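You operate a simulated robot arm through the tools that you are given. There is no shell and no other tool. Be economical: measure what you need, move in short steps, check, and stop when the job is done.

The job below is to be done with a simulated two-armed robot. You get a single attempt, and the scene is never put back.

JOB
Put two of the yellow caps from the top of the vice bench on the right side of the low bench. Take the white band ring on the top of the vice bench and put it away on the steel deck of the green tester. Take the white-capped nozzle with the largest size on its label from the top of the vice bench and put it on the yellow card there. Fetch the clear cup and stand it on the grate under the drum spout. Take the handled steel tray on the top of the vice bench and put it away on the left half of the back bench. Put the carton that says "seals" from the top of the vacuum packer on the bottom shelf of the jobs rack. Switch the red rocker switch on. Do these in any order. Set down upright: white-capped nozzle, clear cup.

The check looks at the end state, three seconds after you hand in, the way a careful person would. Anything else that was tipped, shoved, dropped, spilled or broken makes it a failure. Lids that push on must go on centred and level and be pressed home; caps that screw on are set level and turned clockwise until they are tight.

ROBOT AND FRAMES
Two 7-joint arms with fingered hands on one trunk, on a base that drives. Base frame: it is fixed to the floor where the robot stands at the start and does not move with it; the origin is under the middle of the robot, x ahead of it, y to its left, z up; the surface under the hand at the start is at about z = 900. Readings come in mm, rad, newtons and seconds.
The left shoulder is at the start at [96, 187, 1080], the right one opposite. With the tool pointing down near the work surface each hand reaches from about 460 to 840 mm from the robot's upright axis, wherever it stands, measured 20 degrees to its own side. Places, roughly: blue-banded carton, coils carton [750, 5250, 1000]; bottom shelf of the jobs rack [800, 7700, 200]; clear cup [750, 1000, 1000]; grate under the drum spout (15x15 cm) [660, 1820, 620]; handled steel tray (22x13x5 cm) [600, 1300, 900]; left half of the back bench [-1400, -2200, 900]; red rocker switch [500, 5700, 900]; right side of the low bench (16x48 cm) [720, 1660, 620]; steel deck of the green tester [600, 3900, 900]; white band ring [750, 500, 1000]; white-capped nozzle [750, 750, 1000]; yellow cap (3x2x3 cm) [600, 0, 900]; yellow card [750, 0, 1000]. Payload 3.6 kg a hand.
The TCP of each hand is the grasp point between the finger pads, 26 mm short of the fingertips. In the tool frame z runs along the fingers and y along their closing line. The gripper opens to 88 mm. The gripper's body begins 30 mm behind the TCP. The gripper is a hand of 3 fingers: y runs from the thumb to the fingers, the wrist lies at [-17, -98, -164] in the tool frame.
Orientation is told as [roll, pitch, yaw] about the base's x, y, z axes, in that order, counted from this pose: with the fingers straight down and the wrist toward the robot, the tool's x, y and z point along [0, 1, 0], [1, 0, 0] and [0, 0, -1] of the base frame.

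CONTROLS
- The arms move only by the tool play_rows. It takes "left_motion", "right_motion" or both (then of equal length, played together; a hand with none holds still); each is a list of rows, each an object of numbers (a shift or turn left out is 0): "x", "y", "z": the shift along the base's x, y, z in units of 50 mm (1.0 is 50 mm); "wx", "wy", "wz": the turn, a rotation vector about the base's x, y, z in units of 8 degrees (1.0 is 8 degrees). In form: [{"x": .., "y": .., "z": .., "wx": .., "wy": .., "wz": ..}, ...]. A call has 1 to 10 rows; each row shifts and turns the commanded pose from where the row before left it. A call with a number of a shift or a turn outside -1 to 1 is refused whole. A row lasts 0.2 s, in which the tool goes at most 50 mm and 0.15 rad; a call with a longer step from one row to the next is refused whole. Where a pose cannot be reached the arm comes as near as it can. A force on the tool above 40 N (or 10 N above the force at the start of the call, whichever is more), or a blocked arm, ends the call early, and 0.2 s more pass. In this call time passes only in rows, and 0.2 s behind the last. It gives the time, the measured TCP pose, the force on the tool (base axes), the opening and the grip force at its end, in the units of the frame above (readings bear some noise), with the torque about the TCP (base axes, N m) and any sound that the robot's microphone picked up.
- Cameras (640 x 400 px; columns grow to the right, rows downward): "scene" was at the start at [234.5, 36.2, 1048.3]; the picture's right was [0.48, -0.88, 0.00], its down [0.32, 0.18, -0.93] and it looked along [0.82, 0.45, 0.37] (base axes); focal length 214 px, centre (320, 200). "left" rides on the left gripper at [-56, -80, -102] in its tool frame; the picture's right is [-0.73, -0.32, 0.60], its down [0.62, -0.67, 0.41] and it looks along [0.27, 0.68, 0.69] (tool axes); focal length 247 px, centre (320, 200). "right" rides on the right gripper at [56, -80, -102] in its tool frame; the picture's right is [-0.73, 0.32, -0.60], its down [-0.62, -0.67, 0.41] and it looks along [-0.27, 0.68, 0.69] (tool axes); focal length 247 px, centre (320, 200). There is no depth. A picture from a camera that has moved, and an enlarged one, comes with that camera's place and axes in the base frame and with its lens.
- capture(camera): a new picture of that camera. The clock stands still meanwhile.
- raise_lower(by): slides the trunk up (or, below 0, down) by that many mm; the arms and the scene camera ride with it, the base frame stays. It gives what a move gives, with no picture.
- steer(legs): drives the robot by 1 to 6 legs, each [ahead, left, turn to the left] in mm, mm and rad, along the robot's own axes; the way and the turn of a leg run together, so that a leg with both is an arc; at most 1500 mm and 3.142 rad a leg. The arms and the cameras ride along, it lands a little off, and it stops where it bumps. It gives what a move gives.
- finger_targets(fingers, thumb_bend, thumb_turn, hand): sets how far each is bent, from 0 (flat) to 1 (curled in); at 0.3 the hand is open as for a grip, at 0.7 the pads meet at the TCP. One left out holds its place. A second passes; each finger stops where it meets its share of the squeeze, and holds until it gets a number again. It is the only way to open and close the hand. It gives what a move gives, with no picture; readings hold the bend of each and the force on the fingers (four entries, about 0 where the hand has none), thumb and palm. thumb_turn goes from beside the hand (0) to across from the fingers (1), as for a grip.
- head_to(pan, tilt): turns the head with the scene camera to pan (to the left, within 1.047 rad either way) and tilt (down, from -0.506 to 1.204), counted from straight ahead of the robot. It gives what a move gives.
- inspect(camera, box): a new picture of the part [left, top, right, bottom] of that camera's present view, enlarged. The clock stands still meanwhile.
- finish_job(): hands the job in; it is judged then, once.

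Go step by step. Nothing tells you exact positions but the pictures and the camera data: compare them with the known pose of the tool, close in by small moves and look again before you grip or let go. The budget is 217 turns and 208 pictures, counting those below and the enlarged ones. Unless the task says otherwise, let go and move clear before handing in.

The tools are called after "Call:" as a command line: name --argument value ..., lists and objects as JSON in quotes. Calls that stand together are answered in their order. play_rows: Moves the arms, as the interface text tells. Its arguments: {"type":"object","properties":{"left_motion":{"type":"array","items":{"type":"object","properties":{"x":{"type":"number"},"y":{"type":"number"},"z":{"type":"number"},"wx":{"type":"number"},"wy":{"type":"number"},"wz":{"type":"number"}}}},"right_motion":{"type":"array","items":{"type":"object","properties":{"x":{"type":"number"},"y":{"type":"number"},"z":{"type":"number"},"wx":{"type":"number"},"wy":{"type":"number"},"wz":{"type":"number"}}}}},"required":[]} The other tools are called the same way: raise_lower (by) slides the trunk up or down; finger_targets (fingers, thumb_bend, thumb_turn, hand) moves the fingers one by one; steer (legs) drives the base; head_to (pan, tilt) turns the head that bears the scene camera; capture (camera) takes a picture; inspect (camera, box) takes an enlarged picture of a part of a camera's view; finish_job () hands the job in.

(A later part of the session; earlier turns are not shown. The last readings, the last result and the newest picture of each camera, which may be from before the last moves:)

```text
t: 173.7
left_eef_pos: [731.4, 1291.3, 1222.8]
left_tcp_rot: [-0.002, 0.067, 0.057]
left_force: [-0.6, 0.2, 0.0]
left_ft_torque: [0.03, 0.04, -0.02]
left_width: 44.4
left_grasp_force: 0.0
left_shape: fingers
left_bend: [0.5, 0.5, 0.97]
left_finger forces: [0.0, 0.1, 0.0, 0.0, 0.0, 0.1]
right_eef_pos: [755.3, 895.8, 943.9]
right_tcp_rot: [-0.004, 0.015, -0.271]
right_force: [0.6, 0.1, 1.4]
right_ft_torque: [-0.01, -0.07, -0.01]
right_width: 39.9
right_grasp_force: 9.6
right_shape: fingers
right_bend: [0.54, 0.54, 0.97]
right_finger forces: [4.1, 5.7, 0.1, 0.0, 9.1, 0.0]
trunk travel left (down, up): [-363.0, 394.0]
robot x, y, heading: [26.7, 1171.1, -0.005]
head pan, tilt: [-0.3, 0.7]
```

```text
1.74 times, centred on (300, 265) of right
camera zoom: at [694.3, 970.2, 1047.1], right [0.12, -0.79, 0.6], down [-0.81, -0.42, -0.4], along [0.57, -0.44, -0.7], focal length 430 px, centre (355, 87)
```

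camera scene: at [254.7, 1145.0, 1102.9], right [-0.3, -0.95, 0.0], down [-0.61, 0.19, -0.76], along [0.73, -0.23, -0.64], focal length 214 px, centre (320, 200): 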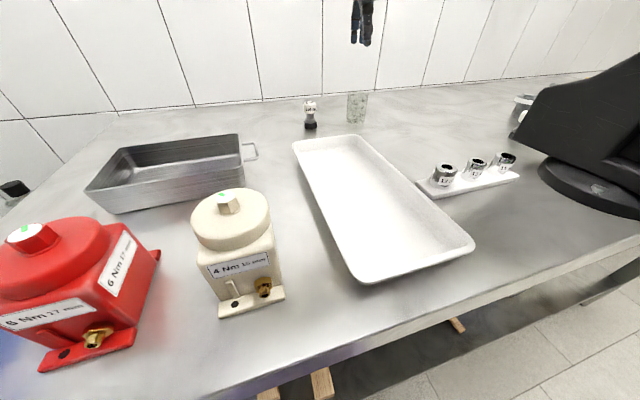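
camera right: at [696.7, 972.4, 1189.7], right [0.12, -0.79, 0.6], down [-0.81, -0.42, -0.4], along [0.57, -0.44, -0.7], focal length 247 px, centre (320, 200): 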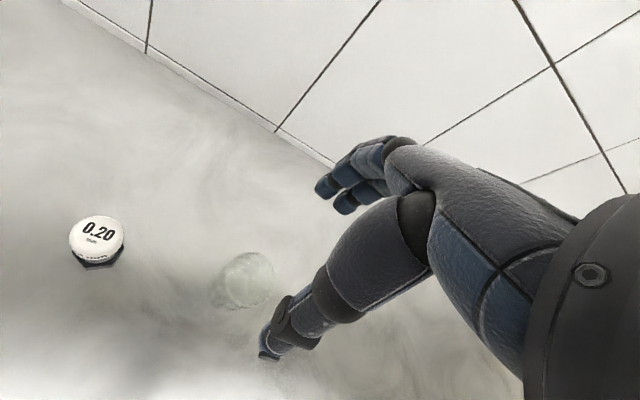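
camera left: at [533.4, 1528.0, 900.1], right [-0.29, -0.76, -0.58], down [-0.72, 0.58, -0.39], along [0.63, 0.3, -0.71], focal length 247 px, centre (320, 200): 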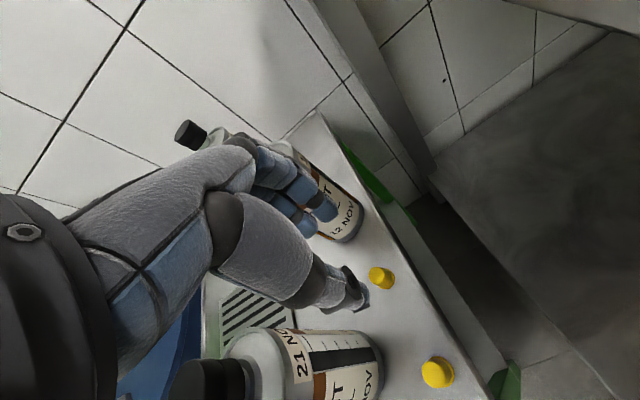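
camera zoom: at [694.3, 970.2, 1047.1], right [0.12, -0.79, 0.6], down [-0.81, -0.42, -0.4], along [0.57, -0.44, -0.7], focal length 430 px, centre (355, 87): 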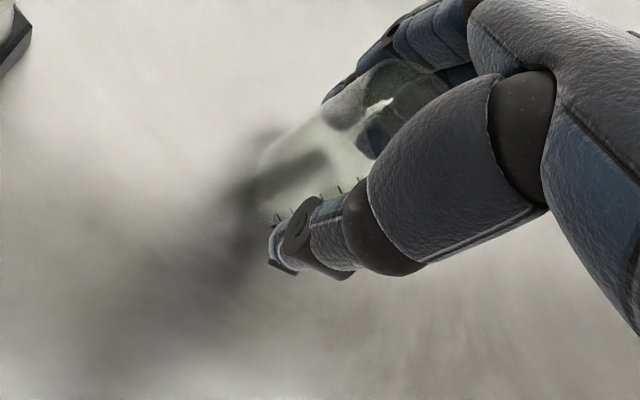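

The cup is gripped at about 40 mm width. I lift it, and fold the left arm back at the same time.

Call:
play_rows --right_motion '[{"z": 0.4}, {"z": 0.8}, {"z": 0.8}, {"z": 0.8}, {"z": 0.8}, {}, {}, {}]' --left_motion '[{"x": -0.6, "y": 0.6, "z": 0.3}, {"x": -0.6, "y": 0.6, "z": 0.3}, {"x": -0.6, "y": 0.6, "z": 0.3}, {"x": -0.6, "y": 0.6, "z": 0.3}, {"x": -0.6, "y": 0.6, "z": 0.2}, {"x": -0.6, "y": 0.6, "z": 0.2}, {"x": -0.7, "y": 0.6}, {"x": -0.7, "y": 0.6}]'

Call:
raise_lower --by 120

Call:
inspect --camera "right" --box '[180, 150, 420, 380]'

```text
t: 175.5
left_eef_pos: [648.1, 1538.7, 1387.5]
left_tcp_rot: [-0.004, 0.066, 0.053]
left_force: [-0.8, 0.1, 0.3]
left_ft_torque: [0.02, -0.01, 0.04]
left_width: 44.3
left_grasp_force: 0.1
left_shape: fingers
left_bend: [0.5, 0.5, 0.97]
left_finger forces: [0.1, 0.0, 0.0, 0.1, 0.0, 0.0]
left hand out of reach, approached as far as the arm can: row 1, 2, 3, 4, 5, 6, 7, 8
right_eef_pos: [753.5, 896.2, 1125.5]
right_tcp_rot: [-0.002, 0.018, -0.27]
right_force: [0.8, 0.2, 0.2]
right_ft_torque: [0.02, -0.04, 0.0]
right_width: 39.3
right_grasp_force: 9.2
right_shape: fingers
right_bend: [0.54, 0.54, 0.97]
right_finger forces: [3.8, 5.1, 0.1, 0.0, 8.7, 0.0]
trunk travel left (down, up): [-363.0, 394.0]
robot x, y, heading: [23.8, 1169.8, 0.005]
head pan, tilt: [-0.3, 0.7]
```

```text
t: 177.0
left_eef_pos: [622.6, 1533.7, 1537.0]
left_tcp_rot: [-0.005, 0.018, 0.056]
left_force: [0.0, 0.4, -0.3]
left_ft_torque: [0.01, -0.02, -0.01]
left_width: 44.9
left_grasp_force: 0.0
left_shape: fingers
left_bend: [0.5, 0.5, 0.97]
left_finger forces: [0.0, 0.1, 0.0, 0.1, 0.0, 0.1]
right_eef_pos: [751.8, 892.8, 1241.7]
right_tcp_rot: [-0.003, 0.016, -0.27]
right_force: [-1.5, 0.1, 0.3]
right_ft_torque: [0.03, -0.03, -0.03]
right_width: 39.5
right_grasp_force: 8.5
right_shape: fingers
right_bend: [0.54, 0.54, 0.97]
right_finger forces: [3.8, 5.0, 0.0, 0.0, 8.6, 0.0]
trunk travel left (down, up): [-483.0, 274.0]
robot x, y, heading: [28.3, 1169.5, -0.006]
head pan, tilt: [-0.3, 0.7]
```

```text
1.74 times, centred on (300, 265) of right
camera zoom: at [691.6, 970.1, 1346.2], right [0.12, -0.79, 0.6], down [-0.81, -0.42, -0.4], along [0.57, -0.44, -0.7], focal length 430 px, centre (355, 87)
```

zoom: 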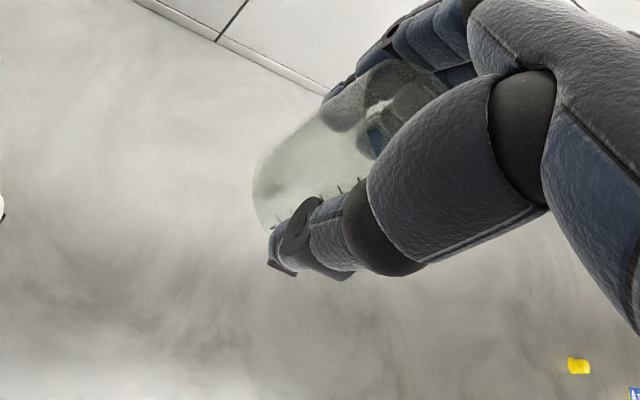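

The cup is secure. I pull the left hand further back, then drive to the low bench's left-front, robot at about [-20, 1950].

Call:
play_rows --left_motion '[{"x": -0.9}, {"x": -0.9}, {"x": -0.9}, {"x": -0.9}]'

Call:
steer --legs '[[-130, 0, 0], [0, 780, 0]]'

Call:
head_to --pan -0.1 --tilt 0.75

Call:
capture --camera "scene"

```text
t: 178.0
left_eef_pos: [435.1, 1527.3, 1539.8]
left_tcp_rot: [0.0, 0.014, 0.052]
left_force: [-0.6, -1.2, 0.3]
left_ft_torque: [0.03, -0.03, 0.02]
left_width: 44.9
left_grasp_force: 0.1
left_shape: fingers
left_bend: [0.5, 0.5, 0.97]
left_finger forces: [0.0, 0.0, 0.0, 0.0, 0.0, 0.0]
left hand out of reach, approached as far as the arm can: row 1
right_eef_pos: [748.9, 888.5, 1242.9]
right_tcp_rot: [0.002, 0.015, -0.274]
right_force: [-0.2, 0.3, -0.5]
right_ft_torque: [0.04, 0.01, 0.06]
right_width: 39.5
right_grasp_force: 8.6
right_shape: fingers
right_bend: [0.54, 0.54, 0.97]
right_finger forces: [3.7, 5.0, 0.0, 0.0, 8.4, 0.0]
trunk travel left (down, up): [-483.0, 274.0]
robot x, y, heading: [24.7, 1170.5, -0.001]
head pan, tilt: [-0.3, 0.7]
```

```text
t: 183.2
left_eef_pos: [298.3, 2331.0, 1538.2]
left_tcp_rot: [-0.006, 0.016, 0.072]
left_force: [-0.4, -0.8, -0.3]
left_ft_torque: [0.02, 0.01, 0.01]
left_width: 44.4
left_grasp_force: 0.1
left_shape: fingers
left_bend: [0.5, 0.5, 0.97]
left_finger forces: [0.0, 0.0, 0.0, 0.0, 0.0, 0.0]
right_eef_pos: [622.7, 1696.5, 1243.7]
right_tcp_rot: [-0.003, 0.016, -0.253]
right_force: [0.8, 0.5, -0.4]
right_ft_torque: [0.02, 0.02, 0.02]
right_width: 39.3
right_grasp_force: 8.4
right_shape: fingers
right_bend: [0.54, 0.54, 0.97]
right_finger forces: [3.5, 5.0, 0.1, 0.1, 8.3, 0.0]
trunk travel left (down, up): [-483.0, 274.0]
robot x, y, heading: [-107.2, 1958.1, 0.014]
head pan, tilt: [-0.3, 0.7]
```

```text
t: 183.9
left_eef_pos: [299.5, 2331.3, 1538.3]
left_tcp_rot: [-0.007, 0.016, 0.07]
left_force: [-0.4, 0.1, 0.3]
left_ft_torque: [0.0, 0.0, -0.03]
left_width: 44.9
left_grasp_force: 0.1
left_shape: fingers
left_bend: [0.5, 0.5, 0.97]
left_finger forces: [0.0, 0.0, 0.0, 0.1, 0.0, 0.1]
right_eef_pos: [622.6, 1695.6, 1242.7]
right_tcp_rot: [-0.003, 0.017, -0.255]
right_force: [-0.4, -0.1, -0.2]
right_ft_torque: [-0.02, 0.01, 0.0]
right_width: 39.2
right_grasp_force: 8.1
right_shape: fingers
right_bend: [0.54, 0.54, 0.97]
right_finger forces: [3.5, 5.0, 0.0, 0.0, 8.1, 0.0]
trunk travel left (down, up): [-483.0, 274.0]
robot x, y, heading: [-106.7, 1957.4, 0.012]
head pan, tilt: [-0.099, 0.75]
```

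```text
87 pictures are left
camera scene: at [111.8, 1955.3, 1225.4], right [-0.09, -1.0, 0.0], down [-0.68, 0.06, -0.73], along [0.73, -0.06, -0.68], focal length 214 px, centre (320, 200)
```

scene: 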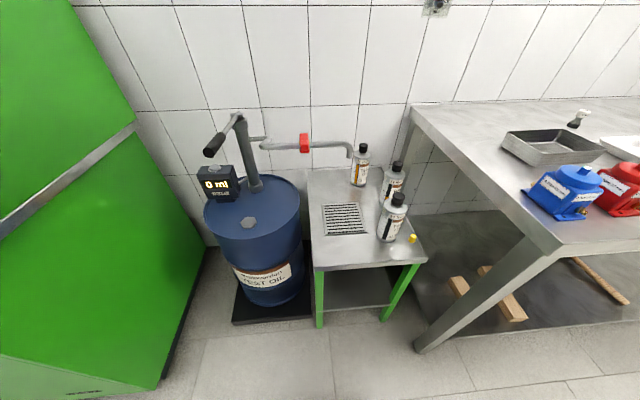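

Grate centre and spout tip are both near [648, 1820]; the spout ends at about z 895. I'll bring the cup low in front of the grate and then drive it forward under the spout.

Call:
play_rows --right_motion '[{"x": -0.47, "y": 0.41, "z": -0.65, "wz": 0.3}, {"x": -0.47, "y": 0.41, "z": -0.65, "wz": 0.3}, {"x": -0.47, "y": 0.41, "z": -0.65, "wz": 0.3}, {"x": -0.47, "y": 0.41, "z": -0.65, "wz": 0.3}, {"x": -0.47, "y": 0.41, "z": -0.65, "wz": 0.3}, {"x": -0.47, "y": 0.41, "z": -0.65, "wz": 0.3}]'

Call:
raise_lower --by -150

Call:
capture --camera "scene"

```text
t: 185.3
left_eef_pos: [301.7, 2331.2, 1538.5]
left_tcp_rot: [-0.004, 0.018, 0.072]
left_force: [0.0, 0.2, 0.5]
left_ft_torque: [0.01, -0.01, 0.03]
left_width: 44.5
left_grasp_force: 0.0
left_shape: fingers
left_bend: [0.5, 0.5, 0.97]
left_finger forces: [0.0, 0.1, 0.0, 0.0, 0.0, 0.0]
right_eef_pos: [599.4, 1832.5, 1040.8]
right_tcp_rot: [-0.003, 0.015, -0.004]
right_force: [-0.2, -0.1, 0.1]
right_ft_torque: [-0.02, 0.02, 0.01]
right_width: 39.0
right_grasp_force: 8.3
right_shape: fingers
right_bend: [0.55, 0.54, 0.97]
right_finger forces: [3.4, 4.9, 0.1, 0.1, 8.0, 0.1]
right hand out of reach, approached as far as the arm can: row 1, 2, 3, 4, 5, 6
trunk travel left (down, up): [-483.0, 274.0]
robot x, y, heading: [-107.5, 1961.5, 0.013]
head pan, tilt: [-0.099, 0.75]
```

```text
t: 186.4
left_eef_pos: [300.7, 2330.4, 1443.9]
left_tcp_rot: [-0.008, 0.021, 0.07]
left_force: [0.1, 0.7, 0.7]
left_ft_torque: [-0.02, 0.03, -0.01]
left_width: 44.8
left_grasp_force: 0.2
left_shape: fingers
left_bend: [0.5, 0.5, 0.97]
left_finger forces: [0.0, 0.1, 0.0, 0.0, 0.0, 0.1]
right_eef_pos: [602.8, 1829.7, 930.1]
right_tcp_rot: [-0.003, 0.047, -0.001]
right_force: [-22.0, -1.8, 11.4]
right_ft_torque: [0.15, -0.65, 0.14]
right_width: 38.7
right_grasp_force: 25.7
right_shape: fingers
right_bend: [0.58, 0.54, 0.97]
right_finger forces: [30.5, 7.9, 0.1, 0.0, 12.6, 0.0]
trunk travel left (down, up): [-391.0, 366.0]
robot x, y, heading: [-105.8, 1959.2, 0.011]
head pan, tilt: [-0.099, 0.75]
stopped: the force on the tool passed its limit at 82 N (the readings are from after the stop); the commanded pose is now the measured one
```

```text
86 pictures are left
camera scene: at [117.3, 1955.3, 1128.5], right [-0.09, -1.0, 0.0], down [-0.68, 0.06, -0.73], along [0.73, -0.06, -0.68], focal length 214 px, centre (320, 200)
```

scene: 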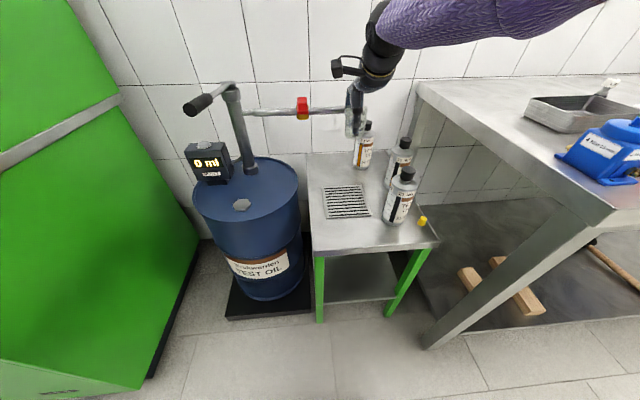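

I failed to check that the hand had stopped short at x ≈ 600, and the fingers bumped the spout pipe. I raise straight up right away and then inspect.

Call:
play_rows --right_motion '[{"z": 0.6}, {"z": 0.9, "wy": -0.3}, {"z": 0.9}]'

Call:
capture --camera "right"

Call:
inspect --camera "scene" --box '[170, 60, 440, 230]'

```text
t: 187.2
left_eef_pos: [303.4, 2331.2, 1443.9]
left_tcp_rot: [-0.008, 0.023, 0.072]
left_force: [-0.4, 0.5, -0.1]
left_ft_torque: [-0.01, 0.01, 0.03]
left_width: 44.8
left_grasp_force: 0.0
left_shape: fingers
left_bend: [0.5, 0.5, 0.97]
left_finger forces: [0.0, 0.0, 0.1, 0.0, 0.0, 0.0]
right_eef_pos: [629.2, 1836.5, 1046.6]
right_tcp_rot: [-0.003, 0.009, -0.002]
right_force: [0.0, 0.4, -0.5]
right_ft_torque: [-0.01, -0.01, -0.03]
right_width: 39.3
right_grasp_force: 8.9
right_shape: fingers
right_bend: [0.56, 0.54, 0.97]
right_finger forces: [3.6, 5.1, 0.0, 0.0, 7.8, 0.0]
right hand out of reach, approached as far as the arm can: row 1, 2, 3
trunk travel left (down, up): [-391.0, 366.0]
robot x, y, heading: [-106.9, 1955.6, 0.005]
head pan, tilt: [-0.099, 0.75]
```

```text
85 pictures are left
camera right: at [550.7, 1893.0, 1149.0], right [0.32, -0.73, 0.6], down [-0.67, -0.62, -0.4], along [0.67, -0.27, -0.69], focal length 247 px, centre (320, 200)
```

right: 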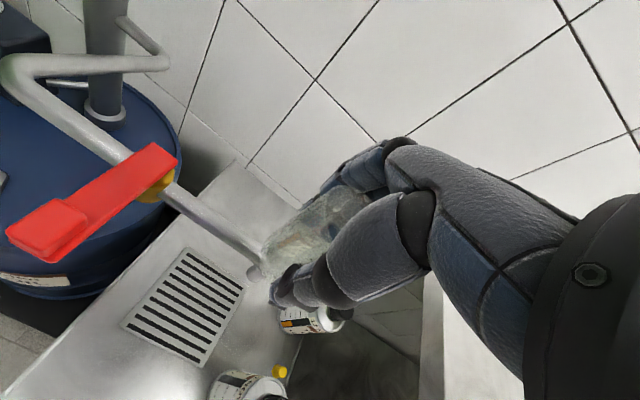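

```text
2.35 times, centred on (305, 145) of scene
camera zoom: at [120.1, 1955.7, 1128.4], right [-0.09, -1.0, 0.0], down [-0.68, 0.06, -0.73], along [0.73, -0.06, -0.68], focal length 505 px, centre (355, 329)
```

zoom: 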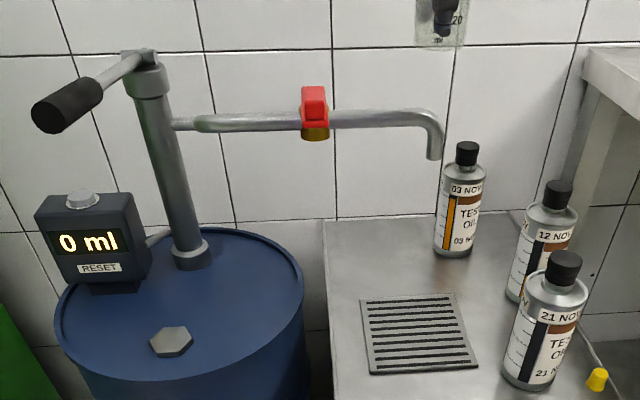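

The pump, readout and bottles look untouched, and the cup is fine. The arm can't fold in that close, so I back the base up 150 mm and lower the trunk well in front of the spout.

Call:
steer --legs '[[-160, 0, 0]]'

Call:
raise_lower --by -140

Call:
play_rows --right_motion '[{"z": -0.8, "x": -0.2}, {"z": -0.8, "x": -0.2}]'

Call:
capture --camera "scene"

```text
t: 188.6
left_eef_pos: [143.0, 2326.6, 1443.8]
left_tcp_rot: [-0.006, 0.022, 0.069]
left_force: [0.2, -0.4, 1.1]
left_ft_torque: [-0.02, -0.01, -0.01]
left_width: 44.9
left_grasp_force: 0.1
left_shape: fingers
left_bend: [0.5, 0.5, 0.97]
left_finger forces: [0.0, 0.1, 0.0, 0.0, 0.1, 0.0]
right_eef_pos: [468.2, 1833.0, 1047.0]
right_tcp_rot: [-0.003, 0.006, -0.007]
right_force: [-0.8, 0.0, 0.1]
right_ft_torque: [0.0, -0.01, -0.03]
right_width: 39.2
right_grasp_force: 7.7
right_shape: fingers
right_bend: [0.56, 0.54, 0.97]
right_finger forces: [3.5, 5.1, 0.0, 0.0, 7.9, 0.1]
trunk travel left (down, up): [-391.0, 366.0]
robot x, y, heading: [-266.7, 1961.0, 0.01]
head pan, tilt: [-0.099, 0.75]
```

```text
t: 190.3
left_eef_pos: [189.7, 2328.1, 1273.9]
left_tcp_rot: [-0.002, 0.104, 0.071]
left_force: [0.0, -0.6, 0.3]
left_ft_torque: [0.05, -0.01, 0.03]
left_width: 44.7
left_grasp_force: 0.0
left_shape: fingers
left_bend: [0.5, 0.5, 0.97]
left_finger forces: [0.0, 0.0, 0.1, 0.1, 0.1, 0.1]
right_eef_pos: [485.7, 1830.9, 836.6]
right_tcp_rot: [-0.006, 0.108, -0.005]
right_force: [-0.7, -0.6, -0.8]
right_ft_torque: [-0.01, 0.05, 0.03]
right_width: 39.0
right_grasp_force: 8.4
right_shape: fingers
right_bend: [0.56, 0.54, 0.97]
right_finger forces: [3.5, 5.0, 0.0, 0.0, 7.9, 0.0]
trunk travel left (down, up): [-251.0, 506.0]
robot x, y, heading: [-265.4, 1961.8, 0.008]
head pan, tilt: [-0.099, 0.75]
```

```text
t: 190.9
left_eef_pos: [191.7, 2328.1, 1271.5]
left_tcp_rot: [-0.002, 0.107, 0.069]
left_force: [0.6, 0.1, 0.1]
left_ft_torque: [-0.05, 0.0, -0.03]
left_width: 45.0
left_grasp_force: 0.0
left_shape: fingers
left_bend: [0.5, 0.5, 0.97]
left_finger forces: [0.0, 0.1, 0.0, 0.0, 0.0, 0.1]
right_eef_pos: [466.3, 1832.9, 758.2]
right_tcp_rot: [-0.005, 0.113, -0.005]
right_force: [-0.4, -0.1, -0.4]
right_ft_torque: [-0.01, -0.01, 0.0]
right_width: 39.2
right_grasp_force: 8.7
right_shape: fingers
right_bend: [0.56, 0.54, 0.97]
right_finger forces: [3.6, 5.0, 0.0, 0.0, 7.7, 0.0]
trunk travel left (down, up): [-251.0, 506.0]
robot x, y, heading: [-267.6, 1957.2, 0.007]
head pan, tilt: [-0.099, 0.75]
```

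```text
83 pictures are left
camera scene: at [-18.6, 1953.2, 977.0], right [-0.09, -1.0, 0.0], down [-0.68, 0.06, -0.73], along [0.73, -0.07, -0.68], focal length 214 px, centre (320, 200)
```

scene: 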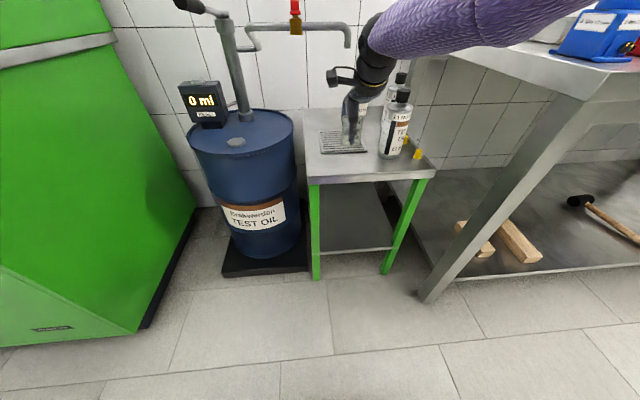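

Now the arm moves freely. I level the cup, drop it to z ≈ 695 and set y to 1820.

Call:
play_rows --right_motion '[{"wy": -0.5, "y": -0.13, "z": -0.4}, {"wy": -0.35, "y": -0.13, "z": -0.4}, {"z": -0.45}]'

Call:
inspect --camera "scene" --box '[280, 20, 480, 200]'

```text
t: 191.7
left_eef_pos: [191.4, 2329.7, 1272.5]
left_tcp_rot: [-0.003, 0.107, 0.068]
left_force: [-0.3, 0.1, 0.1]
left_ft_torque: [-0.01, -0.02, -0.02]
left_width: 44.5
left_grasp_force: 0.0
left_shape: fingers
left_bend: [0.5, 0.5, 0.97]
left_finger forces: [0.0, 0.1, 0.0, 0.0, 0.1, 0.1]
right_eef_pos: [462.5, 1814.9, 697.9]
right_tcp_rot: [-0.006, -0.009, -0.005]
right_force: [0.4, -0.2, -1.5]
right_ft_torque: [-0.03, -0.01, 0.02]
right_width: 39.3
right_grasp_force: 8.1
right_shape: fingers
right_bend: [0.56, 0.54, 0.97]
right_finger forces: [3.5, 5.0, 0.0, 0.1, 7.8, 0.1]
right hand out of reach, approached as far as the arm can: row 1, 3
trunk travel left (down, up): [-251.0, 506.0]
robot x, y, heading: [-267.1, 1960.2, 0.007]
head pan, tilt: [-0.099, 0.75]
```

```text
2.22 times, centred on (380, 110) of scene
camera zoom: at [-18.7, 1953.0, 977.1], right [-0.09, -1.0, 0.0], down [-0.68, 0.06, -0.73], along [0.73, -0.06, -0.68], focal length 477 px, centre (187, 400)
```

zoom: 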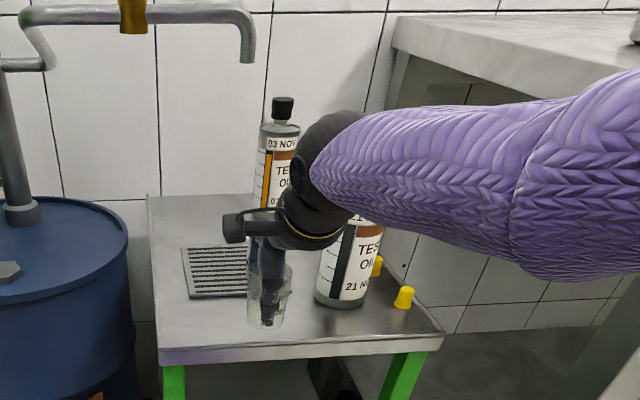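

The cup is level in front of the grate with a clear path. I drive forward under the spout in two stages.

Call:
steer --legs '[[130, 3, 0]]'

Call:
capture --camera "scene"

Call:
capture --camera "right"

```text
t: 192.9
left_eef_pos: [324.5, 2331.9, 1272.7]
left_tcp_rot: [-0.002, 0.109, 0.066]
left_force: [-0.1, 0.1, 0.1]
left_ft_torque: [0.02, 0.04, -0.03]
left_width: 44.9
left_grasp_force: 0.0
left_shape: fingers
left_bend: [0.5, 0.5, 0.97]
left_finger forces: [0.0, 0.0, 0.0, 0.0, 0.0, 0.1]
right_eef_pos: [591.5, 1820.5, 696.3]
right_tcp_rot: [-0.004, -0.006, -0.007]
right_force: [0.5, 0.6, -1.0]
right_ft_torque: [0.01, 0.01, -0.03]
right_width: 39.3
right_grasp_force: 8.5
right_shape: fingers
right_bend: [0.56, 0.54, 0.97]
right_finger forces: [3.5, 4.9, 0.0, 0.1, 7.8, 0.0]
trunk travel left (down, up): [-251.0, 506.0]
robot x, y, heading: [-136.7, 1961.2, 0.012]
head pan, tilt: [-0.099, 0.75]
```

```text
81 pictures are left
camera scene: at [112.5, 1957.4, 976.7], right [-0.09, -1.0, 0.0], down [-0.68, 0.06, -0.73], along [0.73, -0.07, -0.68], focal length 214 px, centre (320, 200)
```

scene: 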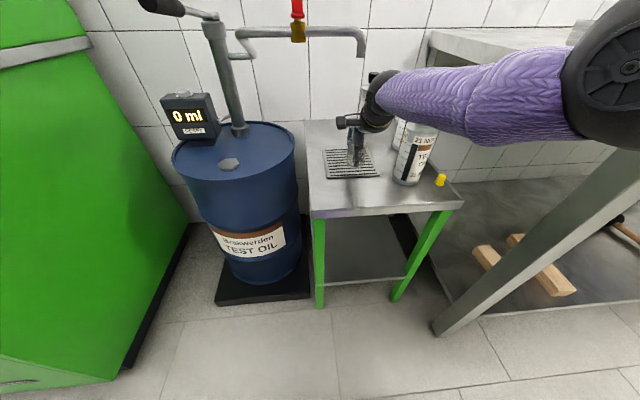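

```text
80 pictures are left
camera right: at [512.8, 1877.8, 797.3], right [0.31, -0.73, 0.6], down [-0.67, -0.62, -0.41], along [0.68, -0.28, -0.68], focal length 247 px, centre (320, 200)
```

right: 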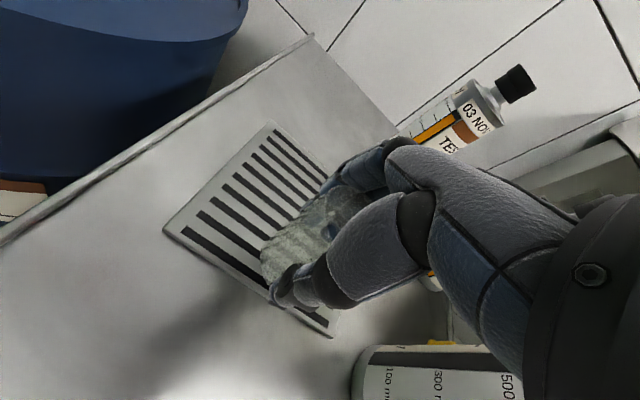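

Grate spans x 578–734, y 1748–1892, so its centre is [656, 1820]. I drive the last 64 mm.

Call:
steer --legs '[[63, -1, 0]]'

Call:
play_rows --right_motion '[{"z": -0.25}, {"z": -0.15}]'

Call:
inspect --camera "scene" --box '[290, 10, 430, 200]'

```text
t: 193.9
left_eef_pos: [387.2, 2332.3, 1271.2]
left_tcp_rot: [0.0, 0.108, 0.068]
left_force: [1.5, 0.0, -0.8]
left_ft_torque: [0.02, 0.01, 0.03]
left_width: 44.9
left_grasp_force: 0.0
left_shape: fingers
left_bend: [0.5, 0.5, 0.97]
left_finger forces: [0.1, 0.0, 0.0, 0.0, 0.0, 0.1]
right_eef_pos: [655.7, 1819.9, 696.2]
right_tcp_rot: [-0.004, -0.006, -0.006]
right_force: [0.8, -0.6, -0.8]
right_ft_torque: [0.0, 0.0, 0.01]
right_width: 39.2
right_grasp_force: 8.6
right_shape: fingers
right_bend: [0.56, 0.54, 0.97]
right_finger forces: [3.5, 5.0, 0.0, 0.0, 7.8, 0.0]
trunk travel left (down, up): [-251.0, 506.0]
robot x, y, heading: [-71.6, 1960.9, 0.015]
head pan, tilt: [-0.099, 0.75]
```

```text
t: 194.5
left_eef_pos: [386.4, 2333.2, 1272.2]
left_tcp_rot: [-0.002, 0.107, 0.068]
left_force: [-0.4, -0.4, 0.3]
left_ft_torque: [-0.01, 0.02, 0.01]
left_width: 44.7
left_grasp_force: 0.0
left_shape: fingers
left_bend: [0.5, 0.5, 0.97]
left_finger forces: [0.1, 0.0, 0.1, 0.0, 0.1, 0.0]
right_eef_pos: [650.0, 1817.4, 680.3]
right_tcp_rot: [-0.005, -0.006, -0.005]
right_force: [0.0, 0.0, -0.1]
right_ft_torque: [-0.02, -0.01, -0.03]
right_width: 39.2
right_grasp_force: 8.6
right_shape: fingers
right_bend: [0.56, 0.54, 0.97]
right_finger forces: [3.5, 5.1, 0.0, 0.0, 7.6, 0.0]
right hand out of reach, approached as far as the arm can: row 1, 2
trunk travel left (down, up): [-251.0, 506.0]
robot x, y, heading: [-71.1, 1963.8, 0.012]
head pan, tilt: [-0.099, 0.75]
```

```text
2.11 times, centred on (360, 105) of scene
camera zoom: at [175.1, 1957.3, 977.2], right [-0.09, -1.0, 0.0], down [-0.68, 0.06, -0.73], along [0.73, -0.07, -0.68], focal length 452 px, centre (236, 400)
```

zoom: 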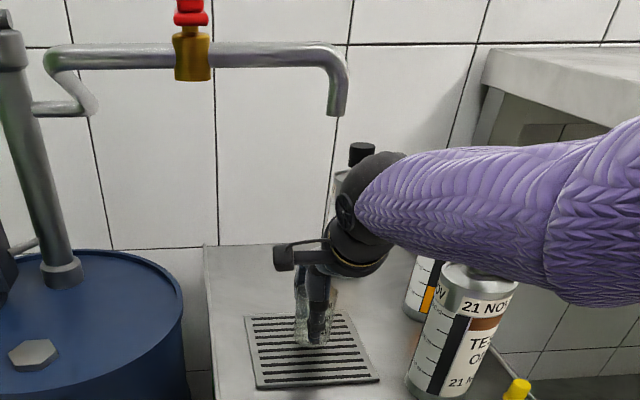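

The cup is over the grate, under the spout. I creep down to contact.

Call:
play_rows --right_motion '[{"z": -0.18}, {"z": -0.12}]'

```text
t: 195.1
left_eef_pos: [384.4, 2333.5, 1273.7]
left_tcp_rot: [0.0, 0.107, 0.071]
left_force: [0.4, -0.1, 0.4]
left_ft_torque: [-0.05, 0.0, 0.01]
left_width: 45.0
left_grasp_force: 0.1
left_shape: fingers
left_bend: [0.5, 0.5, 0.97]
left_finger forces: [0.1, 0.0, 0.0, 0.1, 0.0, 0.0]
right_eef_pos: [645.4, 1815.6, 670.1]
right_tcp_rot: [-0.005, -0.011, -0.006]
right_force: [-0.7, -0.9, 5.3]
right_ft_torque: [-0.03, -0.1, -0.02]
right_width: 38.8
right_grasp_force: 9.1
right_shape: fingers
right_bend: [0.55, 0.54, 0.97]
right_finger forces: [3.4, 5.8, 0.1, 0.1, 9.4, 0.1]
right hand out of reach, approached as far as the arm can: row 1
trunk travel left (down, up): [-251.0, 506.0]
robot x, y, heading: [-74.2, 1961.5, 0.012]
head pan, tilt: [-0.099, 0.75]
```

Contact. I release gently, watching the cup.

Call:
finger_targets --hand "right" --fingers 0.42 --thumb_bend 0.42

Call:
finger_targets --hand "right" --fingers 0.3 --thumb_bend 0.3

Call:
capture --camera "right"

```text
t: 196.1
left_eef_pos: [385.2, 2332.4, 1272.6]
left_tcp_rot: [-0.001, 0.107, 0.068]
left_force: [-0.5, 0.0, 0.9]
left_ft_torque: [0.03, 0.01, 0.05]
left_width: 44.9
left_grasp_force: 0.1
left_shape: fingers
left_bend: [0.5, 0.5, 0.97]
left_finger forces: [0.0, 0.1, 0.0, 0.1, 0.1, 0.0]
right_eef_pos: [644.3, 1815.3, 668.1]
right_tcp_rot: [-0.005, -0.006, -0.004]
right_force: [-0.9, 0.0, -0.3]
right_ft_torque: [0.03, 0.0, 0.04]
right_width: 62.3
right_grasp_force: 0.0
right_shape: fingers
right_bend: [0.42, 0.42, 0.97]
right_finger forces: [0.0, 0.0, 0.0, 0.1, 0.1, 0.1]
trunk travel left (down, up): [-251.0, 506.0]
robot x, y, heading: [-72.1, 1965.2, 0.011]
head pan, tilt: [-0.099, 0.75]
```

```text
t: 197.1
left_eef_pos: [385.5, 2333.5, 1272.3]
left_tcp_rot: [-0.003, 0.105, 0.067]
left_force: [0.4, -0.6, 0.5]
left_ft_torque: [0.03, 0.01, 0.03]
left_width: 45.1
left_grasp_force: 0.0
left_shape: fingers
left_bend: [0.5, 0.5, 0.97]
left_finger forces: [0.0, 0.1, 0.0, 0.1, 0.0, 0.0]
right_eef_pos: [644.7, 1815.5, 667.2]
right_tcp_rot: [-0.006, -0.008, -0.005]
right_force: [-0.7, -0.6, -0.5]
right_ft_torque: [0.01, -0.03, 0.01]
right_width: 88.0
right_grasp_force: 0.2
right_shape: fingers
right_bend: [0.3, 0.3, 0.97]
right_finger forces: [0.0, 0.0, 0.0, 0.0, 0.0, 0.0]
trunk travel left (down, up): [-251.0, 506.0]
robot x, y, heading: [-71.5, 1963.2, 0.009]
head pan, tilt: [-0.099, 0.75]
```

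```text
78 pictures are left
camera right: at [564.5, 1873.4, 768.7], right [0.31, -0.73, 0.61], down [-0.67, -0.62, -0.41], along [0.68, -0.27, -0.68], focal length 247 px, centre (320, 200)
```

right: 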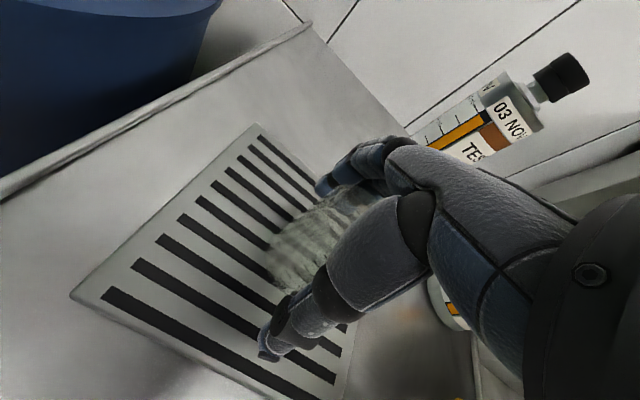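

The cup stands free on the grate. I rise 75 mm, compensating for the drift, then back off with the base.

Call:
play_rows --right_motion '[{"z": 0.3, "x": -0.14}, {"z": 0.4, "x": -0.06}]'

Call:
play_rows --right_motion '[{"z": 0.4}, {"z": 0.4}]'

Call:
inspect --camera "scene" --box '[290, 10, 430, 200]'

```text
t: 197.7
left_eef_pos: [385.3, 2333.1, 1273.3]
left_tcp_rot: [-0.001, 0.107, 0.069]
left_force: [-0.1, -0.2, -0.2]
left_ft_torque: [0.01, -0.03, 0.02]
left_width: 45.0
left_grasp_force: 0.0
left_shape: fingers
left_bend: [0.5, 0.5, 0.97]
left_finger forces: [0.0, 0.1, 0.0, 0.1, 0.0, 0.0]
right_eef_pos: [634.2, 1817.0, 702.5]
right_tcp_rot: [-0.005, -0.006, -0.007]
right_force: [-0.2, -0.4, 0.3]
right_ft_torque: [0.0, -0.04, 0.02]
right_width: 88.3
right_grasp_force: 0.0
right_shape: fingers
right_bend: [0.3, 0.3, 0.97]
right_finger forces: [0.0, 0.0, 0.0, 0.0, 0.1, 0.0]
trunk travel left (down, up): [-251.0, 506.0]
robot x, y, heading: [-72.5, 1961.3, 0.014]
head pan, tilt: [-0.099, 0.75]
```

```text
t: 198.3
left_eef_pos: [385.4, 2332.8, 1271.6]
left_tcp_rot: [-0.001, 0.109, 0.069]
left_force: [-0.2, 0.6, -0.4]
left_ft_torque: [-0.03, -0.02, 0.0]
left_width: 44.7
left_grasp_force: 0.1
left_shape: fingers
left_bend: [0.5, 0.5, 0.97]
left_finger forces: [0.1, 0.1, 0.0, 0.1, 0.1, 0.0]
right_eef_pos: [634.5, 1815.8, 742.9]
right_tcp_rot: [-0.006, -0.006, -0.005]
right_force: [-0.7, -0.4, 0.4]
right_ft_torque: [0.02, 0.01, 0.04]
right_width: 88.0
right_grasp_force: 0.1
right_shape: fingers
right_bend: [0.3, 0.3, 0.97]
right_finger forces: [0.1, 0.0, 0.0, 0.0, 0.1, 0.0]
trunk travel left (down, up): [-251.0, 506.0]
robot x, y, heading: [-71.0, 1964.5, 0.011]
head pan, tilt: [-0.099, 0.75]
```

```text
2.11 times, centred on (360, 105) of scene
camera zoom: at [175.1, 1957.3, 977.1], right [-0.09, -1.0, 0.0], down [-0.68, 0.06, -0.73], along [0.73, -0.07, -0.68], focal length 452 px, centre (236, 400)
```

zoom: 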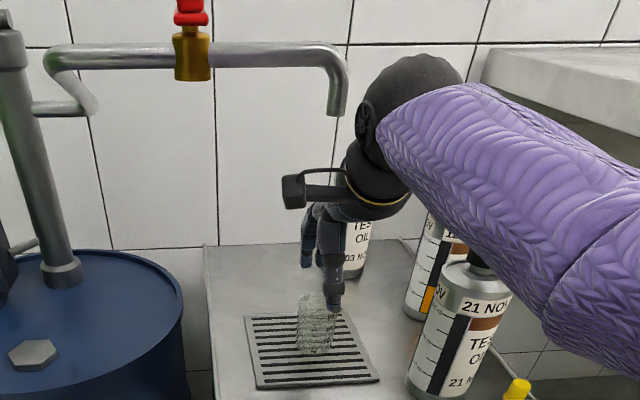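

The cup stands upright on the grate beneath the spout. I rise 12 mm more and back straight off.

Call:
play_rows --right_motion '[{"z": 0.25}]'

Call:
steer --legs '[[-230, 0, 0]]'

Call:
raise_lower --by 260

Call:
capture --camera "scene"

```text
t: 198.7
left_eef_pos: [385.0, 2332.6, 1273.1]
left_tcp_rot: [-0.002, 0.106, 0.068]
left_force: [-0.3, -0.4, 0.0]
left_ft_torque: [0.04, -0.02, -0.01]
left_width: 44.7
left_grasp_force: 0.1
left_shape: fingers
left_bend: [0.5, 0.5, 0.97]
left_finger forces: [0.1, 0.0, 0.1, 0.0, 0.0, 0.0]
right_eef_pos: [634.6, 1816.4, 755.1]
right_tcp_rot: [-0.004, -0.008, -0.007]
right_force: [0.9, -0.5, 0.3]
right_ft_torque: [0.0, -0.01, 0.03]
right_width: 88.1
right_grasp_force: 0.0
right_shape: fingers
right_bend: [0.3, 0.3, 0.97]
right_finger forces: [0.0, 0.1, 0.1, 0.0, 0.0, 0.0]
trunk travel left (down, up): [-251.0, 506.0]
robot x, y, heading: [-72.9, 1960.8, 0.005]
head pan, tilt: [-0.099, 0.75]
```

```text
t: 200.5
left_eef_pos: [152.7, 2331.7, 1272.3]
left_tcp_rot: [-0.002, 0.105, 0.068]
left_force: [0.0, 0.0, 0.1]
left_ft_torque: [0.0, -0.04, 0.01]
left_width: 44.7
left_grasp_force: 0.0
left_shape: fingers
left_bend: [0.5, 0.5, 0.97]
left_finger forces: [0.0, 0.0, 0.1, 0.0, 0.0, 0.0]
right_eef_pos: [402.6, 1814.9, 755.8]
right_tcp_rot: [-0.003, -0.008, -0.005]
right_force: [0.5, -1.0, 0.0]
right_ft_torque: [-0.02, -0.01, 0.0]
right_width: 88.0
right_grasp_force: 0.1
right_shape: fingers
right_bend: [0.3, 0.3, 0.97]
right_finger forces: [0.0, 0.1, 0.0, 0.0, 0.1, 0.0]
trunk travel left (down, up): [-251.0, 506.0]
robot x, y, heading: [-303.8, 1956.7, 0.009]
head pan, tilt: [-0.099, 0.75]
```

```text
t: 203.1
left_eef_pos: [154.4, 2331.1, 1533.3]
left_tcp_rot: [-0.003, 0.107, 0.066]
left_force: [0.3, -0.5, -0.2]
left_ft_torque: [0.01, 0.0, -0.02]
left_width: 44.9
left_grasp_force: 0.1
left_shape: fingers
left_bend: [0.5, 0.5, 0.97]
left_finger forces: [0.0, 0.1, 0.1, 0.0, 0.0, 0.0]
right_eef_pos: [399.4, 1813.8, 1036.2]
right_tcp_rot: [-0.005, -0.038, -0.005]
right_force: [0.4, -0.9, 0.0]
right_ft_torque: [0.01, -0.01, 0.0]
right_width: 87.9
right_grasp_force: 0.1
right_shape: fingers
right_bend: [0.3, 0.3, 0.97]
right_finger forces: [0.0, 0.0, 0.0, 0.0, 0.0, 0.1]
trunk travel left (down, up): [-511.0, 246.0]
robot x, y, heading: [-303.7, 1958.8, 0.01]
head pan, tilt: [-0.099, 0.75]
```

```text
76 pictures are left
camera scene: at [-88.0, 1954.6, 1254.2], right [-0.09, -1.0, 0.0], down [-0.68, 0.06, -0.73], along [0.73, -0.06, -0.68], focal length 214 px, centre (320, 200)
```

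scene: 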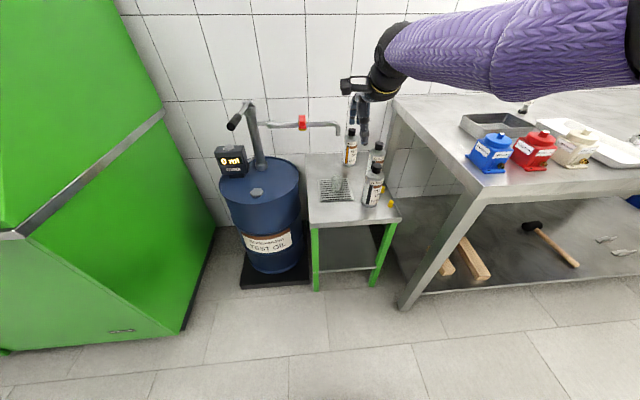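

The cup is done. Next is the steel tray, two-handed, as one hand can't hold it level. I raise up, drive in front of it and look.

Call:
raise_lower --by 150

Call:
steer --legs '[[0, -650, -0.01], [150, 0, 0]]'

Call:
head_to --pan 0.0 --tilt 0.8

Call:
capture --camera "scene"

Call:
inspect --camera "scene" --box '[240, 110, 420, 220]'

```text
t: 204.9
left_eef_pos: [153.6, 2331.8, 1682.1]
left_tcp_rot: [-0.002, 0.107, 0.069]
left_force: [-0.3, 0.7, -0.5]
left_ft_torque: [-0.02, 0.0, -0.01]
left_width: 44.7
left_grasp_force: 0.0
left_shape: fingers
left_bend: [0.5, 0.5, 0.97]
left_finger forces: [0.0, 0.0, 0.1, 0.0, 0.0, 0.0]
right_eef_pos: [400.9, 1814.5, 1198.6]
right_tcp_rot: [-0.006, -0.055, -0.006]
right_force: [-0.9, 0.4, 0.0]
right_ft_torque: [-0.01, -0.03, 0.03]
right_width: 88.2
right_grasp_force: 0.1
right_shape: fingers
right_bend: [0.3, 0.3, 0.97]
right_finger forces: [0.1, 0.0, 0.1, 0.0, 0.0, 0.1]
trunk travel left (down, up): [-661.0, 96.0]
robot x, y, heading: [-304.0, 1963.1, 0.017]
head pan, tilt: [-0.099, 0.75]
```

```text
t: 209.5
left_eef_pos: [310.3, 1674.7, 1684.5]
left_tcp_rot: [-0.001, 0.104, 0.06]
left_force: [0.6, -0.1, 0.4]
left_ft_torque: [0.01, 0.01, -0.02]
left_width: 44.9
left_grasp_force: 0.0
left_shape: fingers
left_bend: [0.5, 0.5, 0.97]
left_finger forces: [0.0, 0.1, 0.0, 0.0, 0.1, 0.0]
right_eef_pos: [552.2, 1155.0, 1200.4]
right_tcp_rot: [-0.006, -0.056, -0.015]
right_force: [-0.3, 0.3, 0.3]
right_ft_torque: [-0.02, 0.01, -0.03]
right_width: 88.5
right_grasp_force: 0.0
right_shape: fingers
right_bend: [0.3, 0.3, 0.97]
right_finger forces: [0.1, 0.0, 0.0, 0.1, 0.1, 0.0]
trunk travel left (down, up): [-661.0, 96.0]
robot x, y, heading: [-147.2, 1309.0, -0.003]
head pan, tilt: [-0.099, 0.75]
```

```text
t: 210.2
left_eef_pos: [311.8, 1674.7, 1682.2]
left_tcp_rot: [-0.002, 0.107, 0.06]
left_force: [-0.2, 0.0, 0.1]
left_ft_torque: [-0.03, 0.02, -0.03]
left_width: 44.7
left_grasp_force: 0.0
left_shape: fingers
left_bend: [0.5, 0.5, 0.97]
left_finger forces: [0.1, 0.0, 0.0, 0.0, 0.0, 0.0]
right_eef_pos: [552.4, 1155.4, 1197.3]
right_tcp_rot: [-0.006, -0.055, -0.015]
right_force: [0.2, -0.2, 0.5]
right_ft_torque: [-0.01, 0.01, 0.01]
right_width: 87.9
right_grasp_force: 0.0
right_shape: fingers
right_bend: [0.3, 0.3, 0.97]
right_finger forces: [0.0, 0.0, 0.1, 0.0, 0.0, 0.1]
trunk travel left (down, up): [-661.0, 96.0]
robot x, y, heading: [-146.5, 1310.6, -0.0]
head pan, tilt: [0.0, 0.799]
```

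```text
75 pictures are left
camera scene: at [62.0, 1308.4, 1402.6], right [0.0, -1.0, 0.0], down [-0.72, 0.0, -0.7], along [0.7, 0.0, -0.72], focal length 214 px, centre (320, 200)
```

scene: 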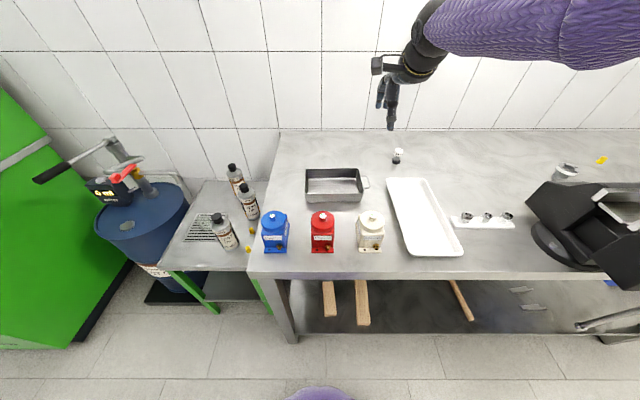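

```text
3.56 times, centred on (330, 165) of scene
camera zoom: at [62.0, 1308.4, 1402.6], right [0.0, -1.0, 0.0], down [-0.72, 0.0, -0.7], along [0.7, 0.0, -0.72], focal length 763 px, centre (284, 324)
```

zoom: 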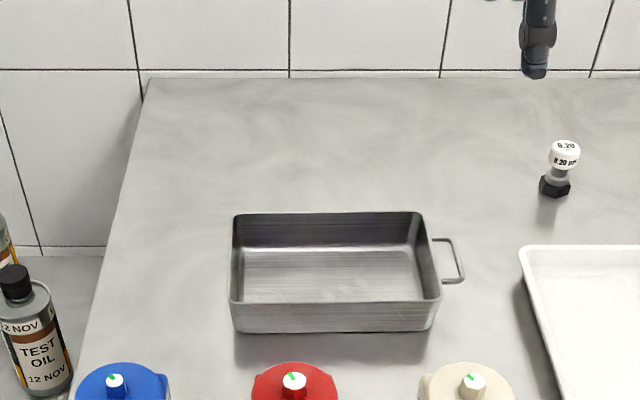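

The tray rim spans x 529–650, y 1175–1355, with the handle loop out to y 1148. I'll pinch the left wall with the left hand and the handle bar against the right wall with the right hand, both turned outward. I go forward and turn both hands.

Call:
steer --legs '[[125, -43, 0]]'

Call:
play_rows --left_motion '[{"x": 0.25, "y": -0.4, "z": -0.8, "wz": -0.9}, {"x": 0.25, "y": -0.4, "z": -0.8, "wz": -0.9}, {"x": 0.25, "y": -0.4, "z": -0.8, "wz": -0.9}, {"x": 0.25, "y": -0.4, "z": -0.8, "wz": -0.9}, {"x": 0.25, "y": -0.4, "z": -0.8, "wz": -0.9}, {"x": 0.25, "y": -0.4, "z": -0.8, "wz": -0.9}, {"x": 0.25, "y": -0.4, "z": -0.8, "wz": -0.9}, {"x": 0.25, "y": -0.4, "z": -0.8, "wz": -0.9}, {"x": 0.25, "y": -0.4, "z": -0.8, "wz": -0.9}, {"x": 0.25, "y": -0.4, "z": -0.8, "wz": -0.9}]' --right_motion '[{"x": -0.18, "y": 0.08, "wz": 0.9}, {"x": -0.18, "y": 0.08, "wz": 0.9}, {"x": -0.18, "y": 0.08, "wz": 0.9}, {"x": -0.18, "y": 0.08, "wz": 0.9}, {"x": -0.18, "y": 0.08, "wz": 0.9}, {"x": -0.18, "y": 0.08, "wz": 0.9}, {"x": -0.18, "y": 0.08, "wz": 0.9}, {"x": -0.18, "y": 0.08, "wz": 0.9}, {"x": -0.18, "y": 0.08, "wz": 0.9}, {"x": -0.18, "y": 0.08, "wz": 0.9}]'

```text
t: 211.5
left_eef_pos: [433.6, 1631.7, 1684.2]
left_tcp_rot: [0.0, 0.104, 0.06]
left_force: [-0.1, -0.3, 0.1]
left_ft_torque: [-0.02, -0.01, 0.0]
left_width: 44.8
left_grasp_force: 0.0
left_shape: fingers
left_bend: [0.5, 0.5, 0.97]
left_finger forces: [0.0, 0.0, 0.0, 0.0, 0.0, 0.0]
right_eef_pos: [675.9, 1112.6, 1199.3]
right_tcp_rot: [-0.006, -0.056, -0.015]
right_force: [-0.1, 0.5, -0.7]
right_ft_torque: [-0.03, -0.01, -0.02]
right_width: 88.0
right_grasp_force: 0.0
right_shape: fingers
right_bend: [0.3, 0.3, 0.97]
right_finger forces: [0.0, 0.1, 0.0, 0.0, 0.1, 0.0]
trunk travel left (down, up): [-661.0, 96.0]
robot x, y, heading: [-25.0, 1267.3, 0.002]
head pan, tilt: [0.0, 0.799]
```

```text
t: 213.7
left_eef_pos: [579.6, 1448.6, 1286.0]
left_tcp_rot: [-0.004, 0.105, -1.197]
left_force: [0.3, 0.4, -0.3]
left_ft_torque: [0.0, 0.04, 0.01]
left_width: 44.4
left_grasp_force: 0.0
left_shape: fingers
left_bend: [0.5, 0.5, 0.97]
left_finger forces: [0.0, 0.1, 0.1, 0.0, 0.0, 0.1]
left hand out of reach, approached as far as the arm can: row 2, 3, 4
right_eef_pos: [593.4, 1154.6, 1196.9]
right_tcp_rot: [-0.004, -0.054, 1.246]
right_force: [-0.3, -0.1, -0.5]
right_ft_torque: [0.01, -0.01, 0.02]
right_width: 88.1
right_grasp_force: 0.1
right_shape: fingers
right_bend: [0.3, 0.3, 0.97]
right_finger forces: [0.0, 0.0, 0.0, 0.0, 0.1, 0.0]
right hand out of reach, approached as far as the arm can: row 1, 2, 3, 5, 8, 10
trunk travel left (down, up): [-661.0, 96.0]
robot x, y, heading: [-25.9, 1261.1, 0.001]
head pan, tilt: [0.0, 0.799]
```

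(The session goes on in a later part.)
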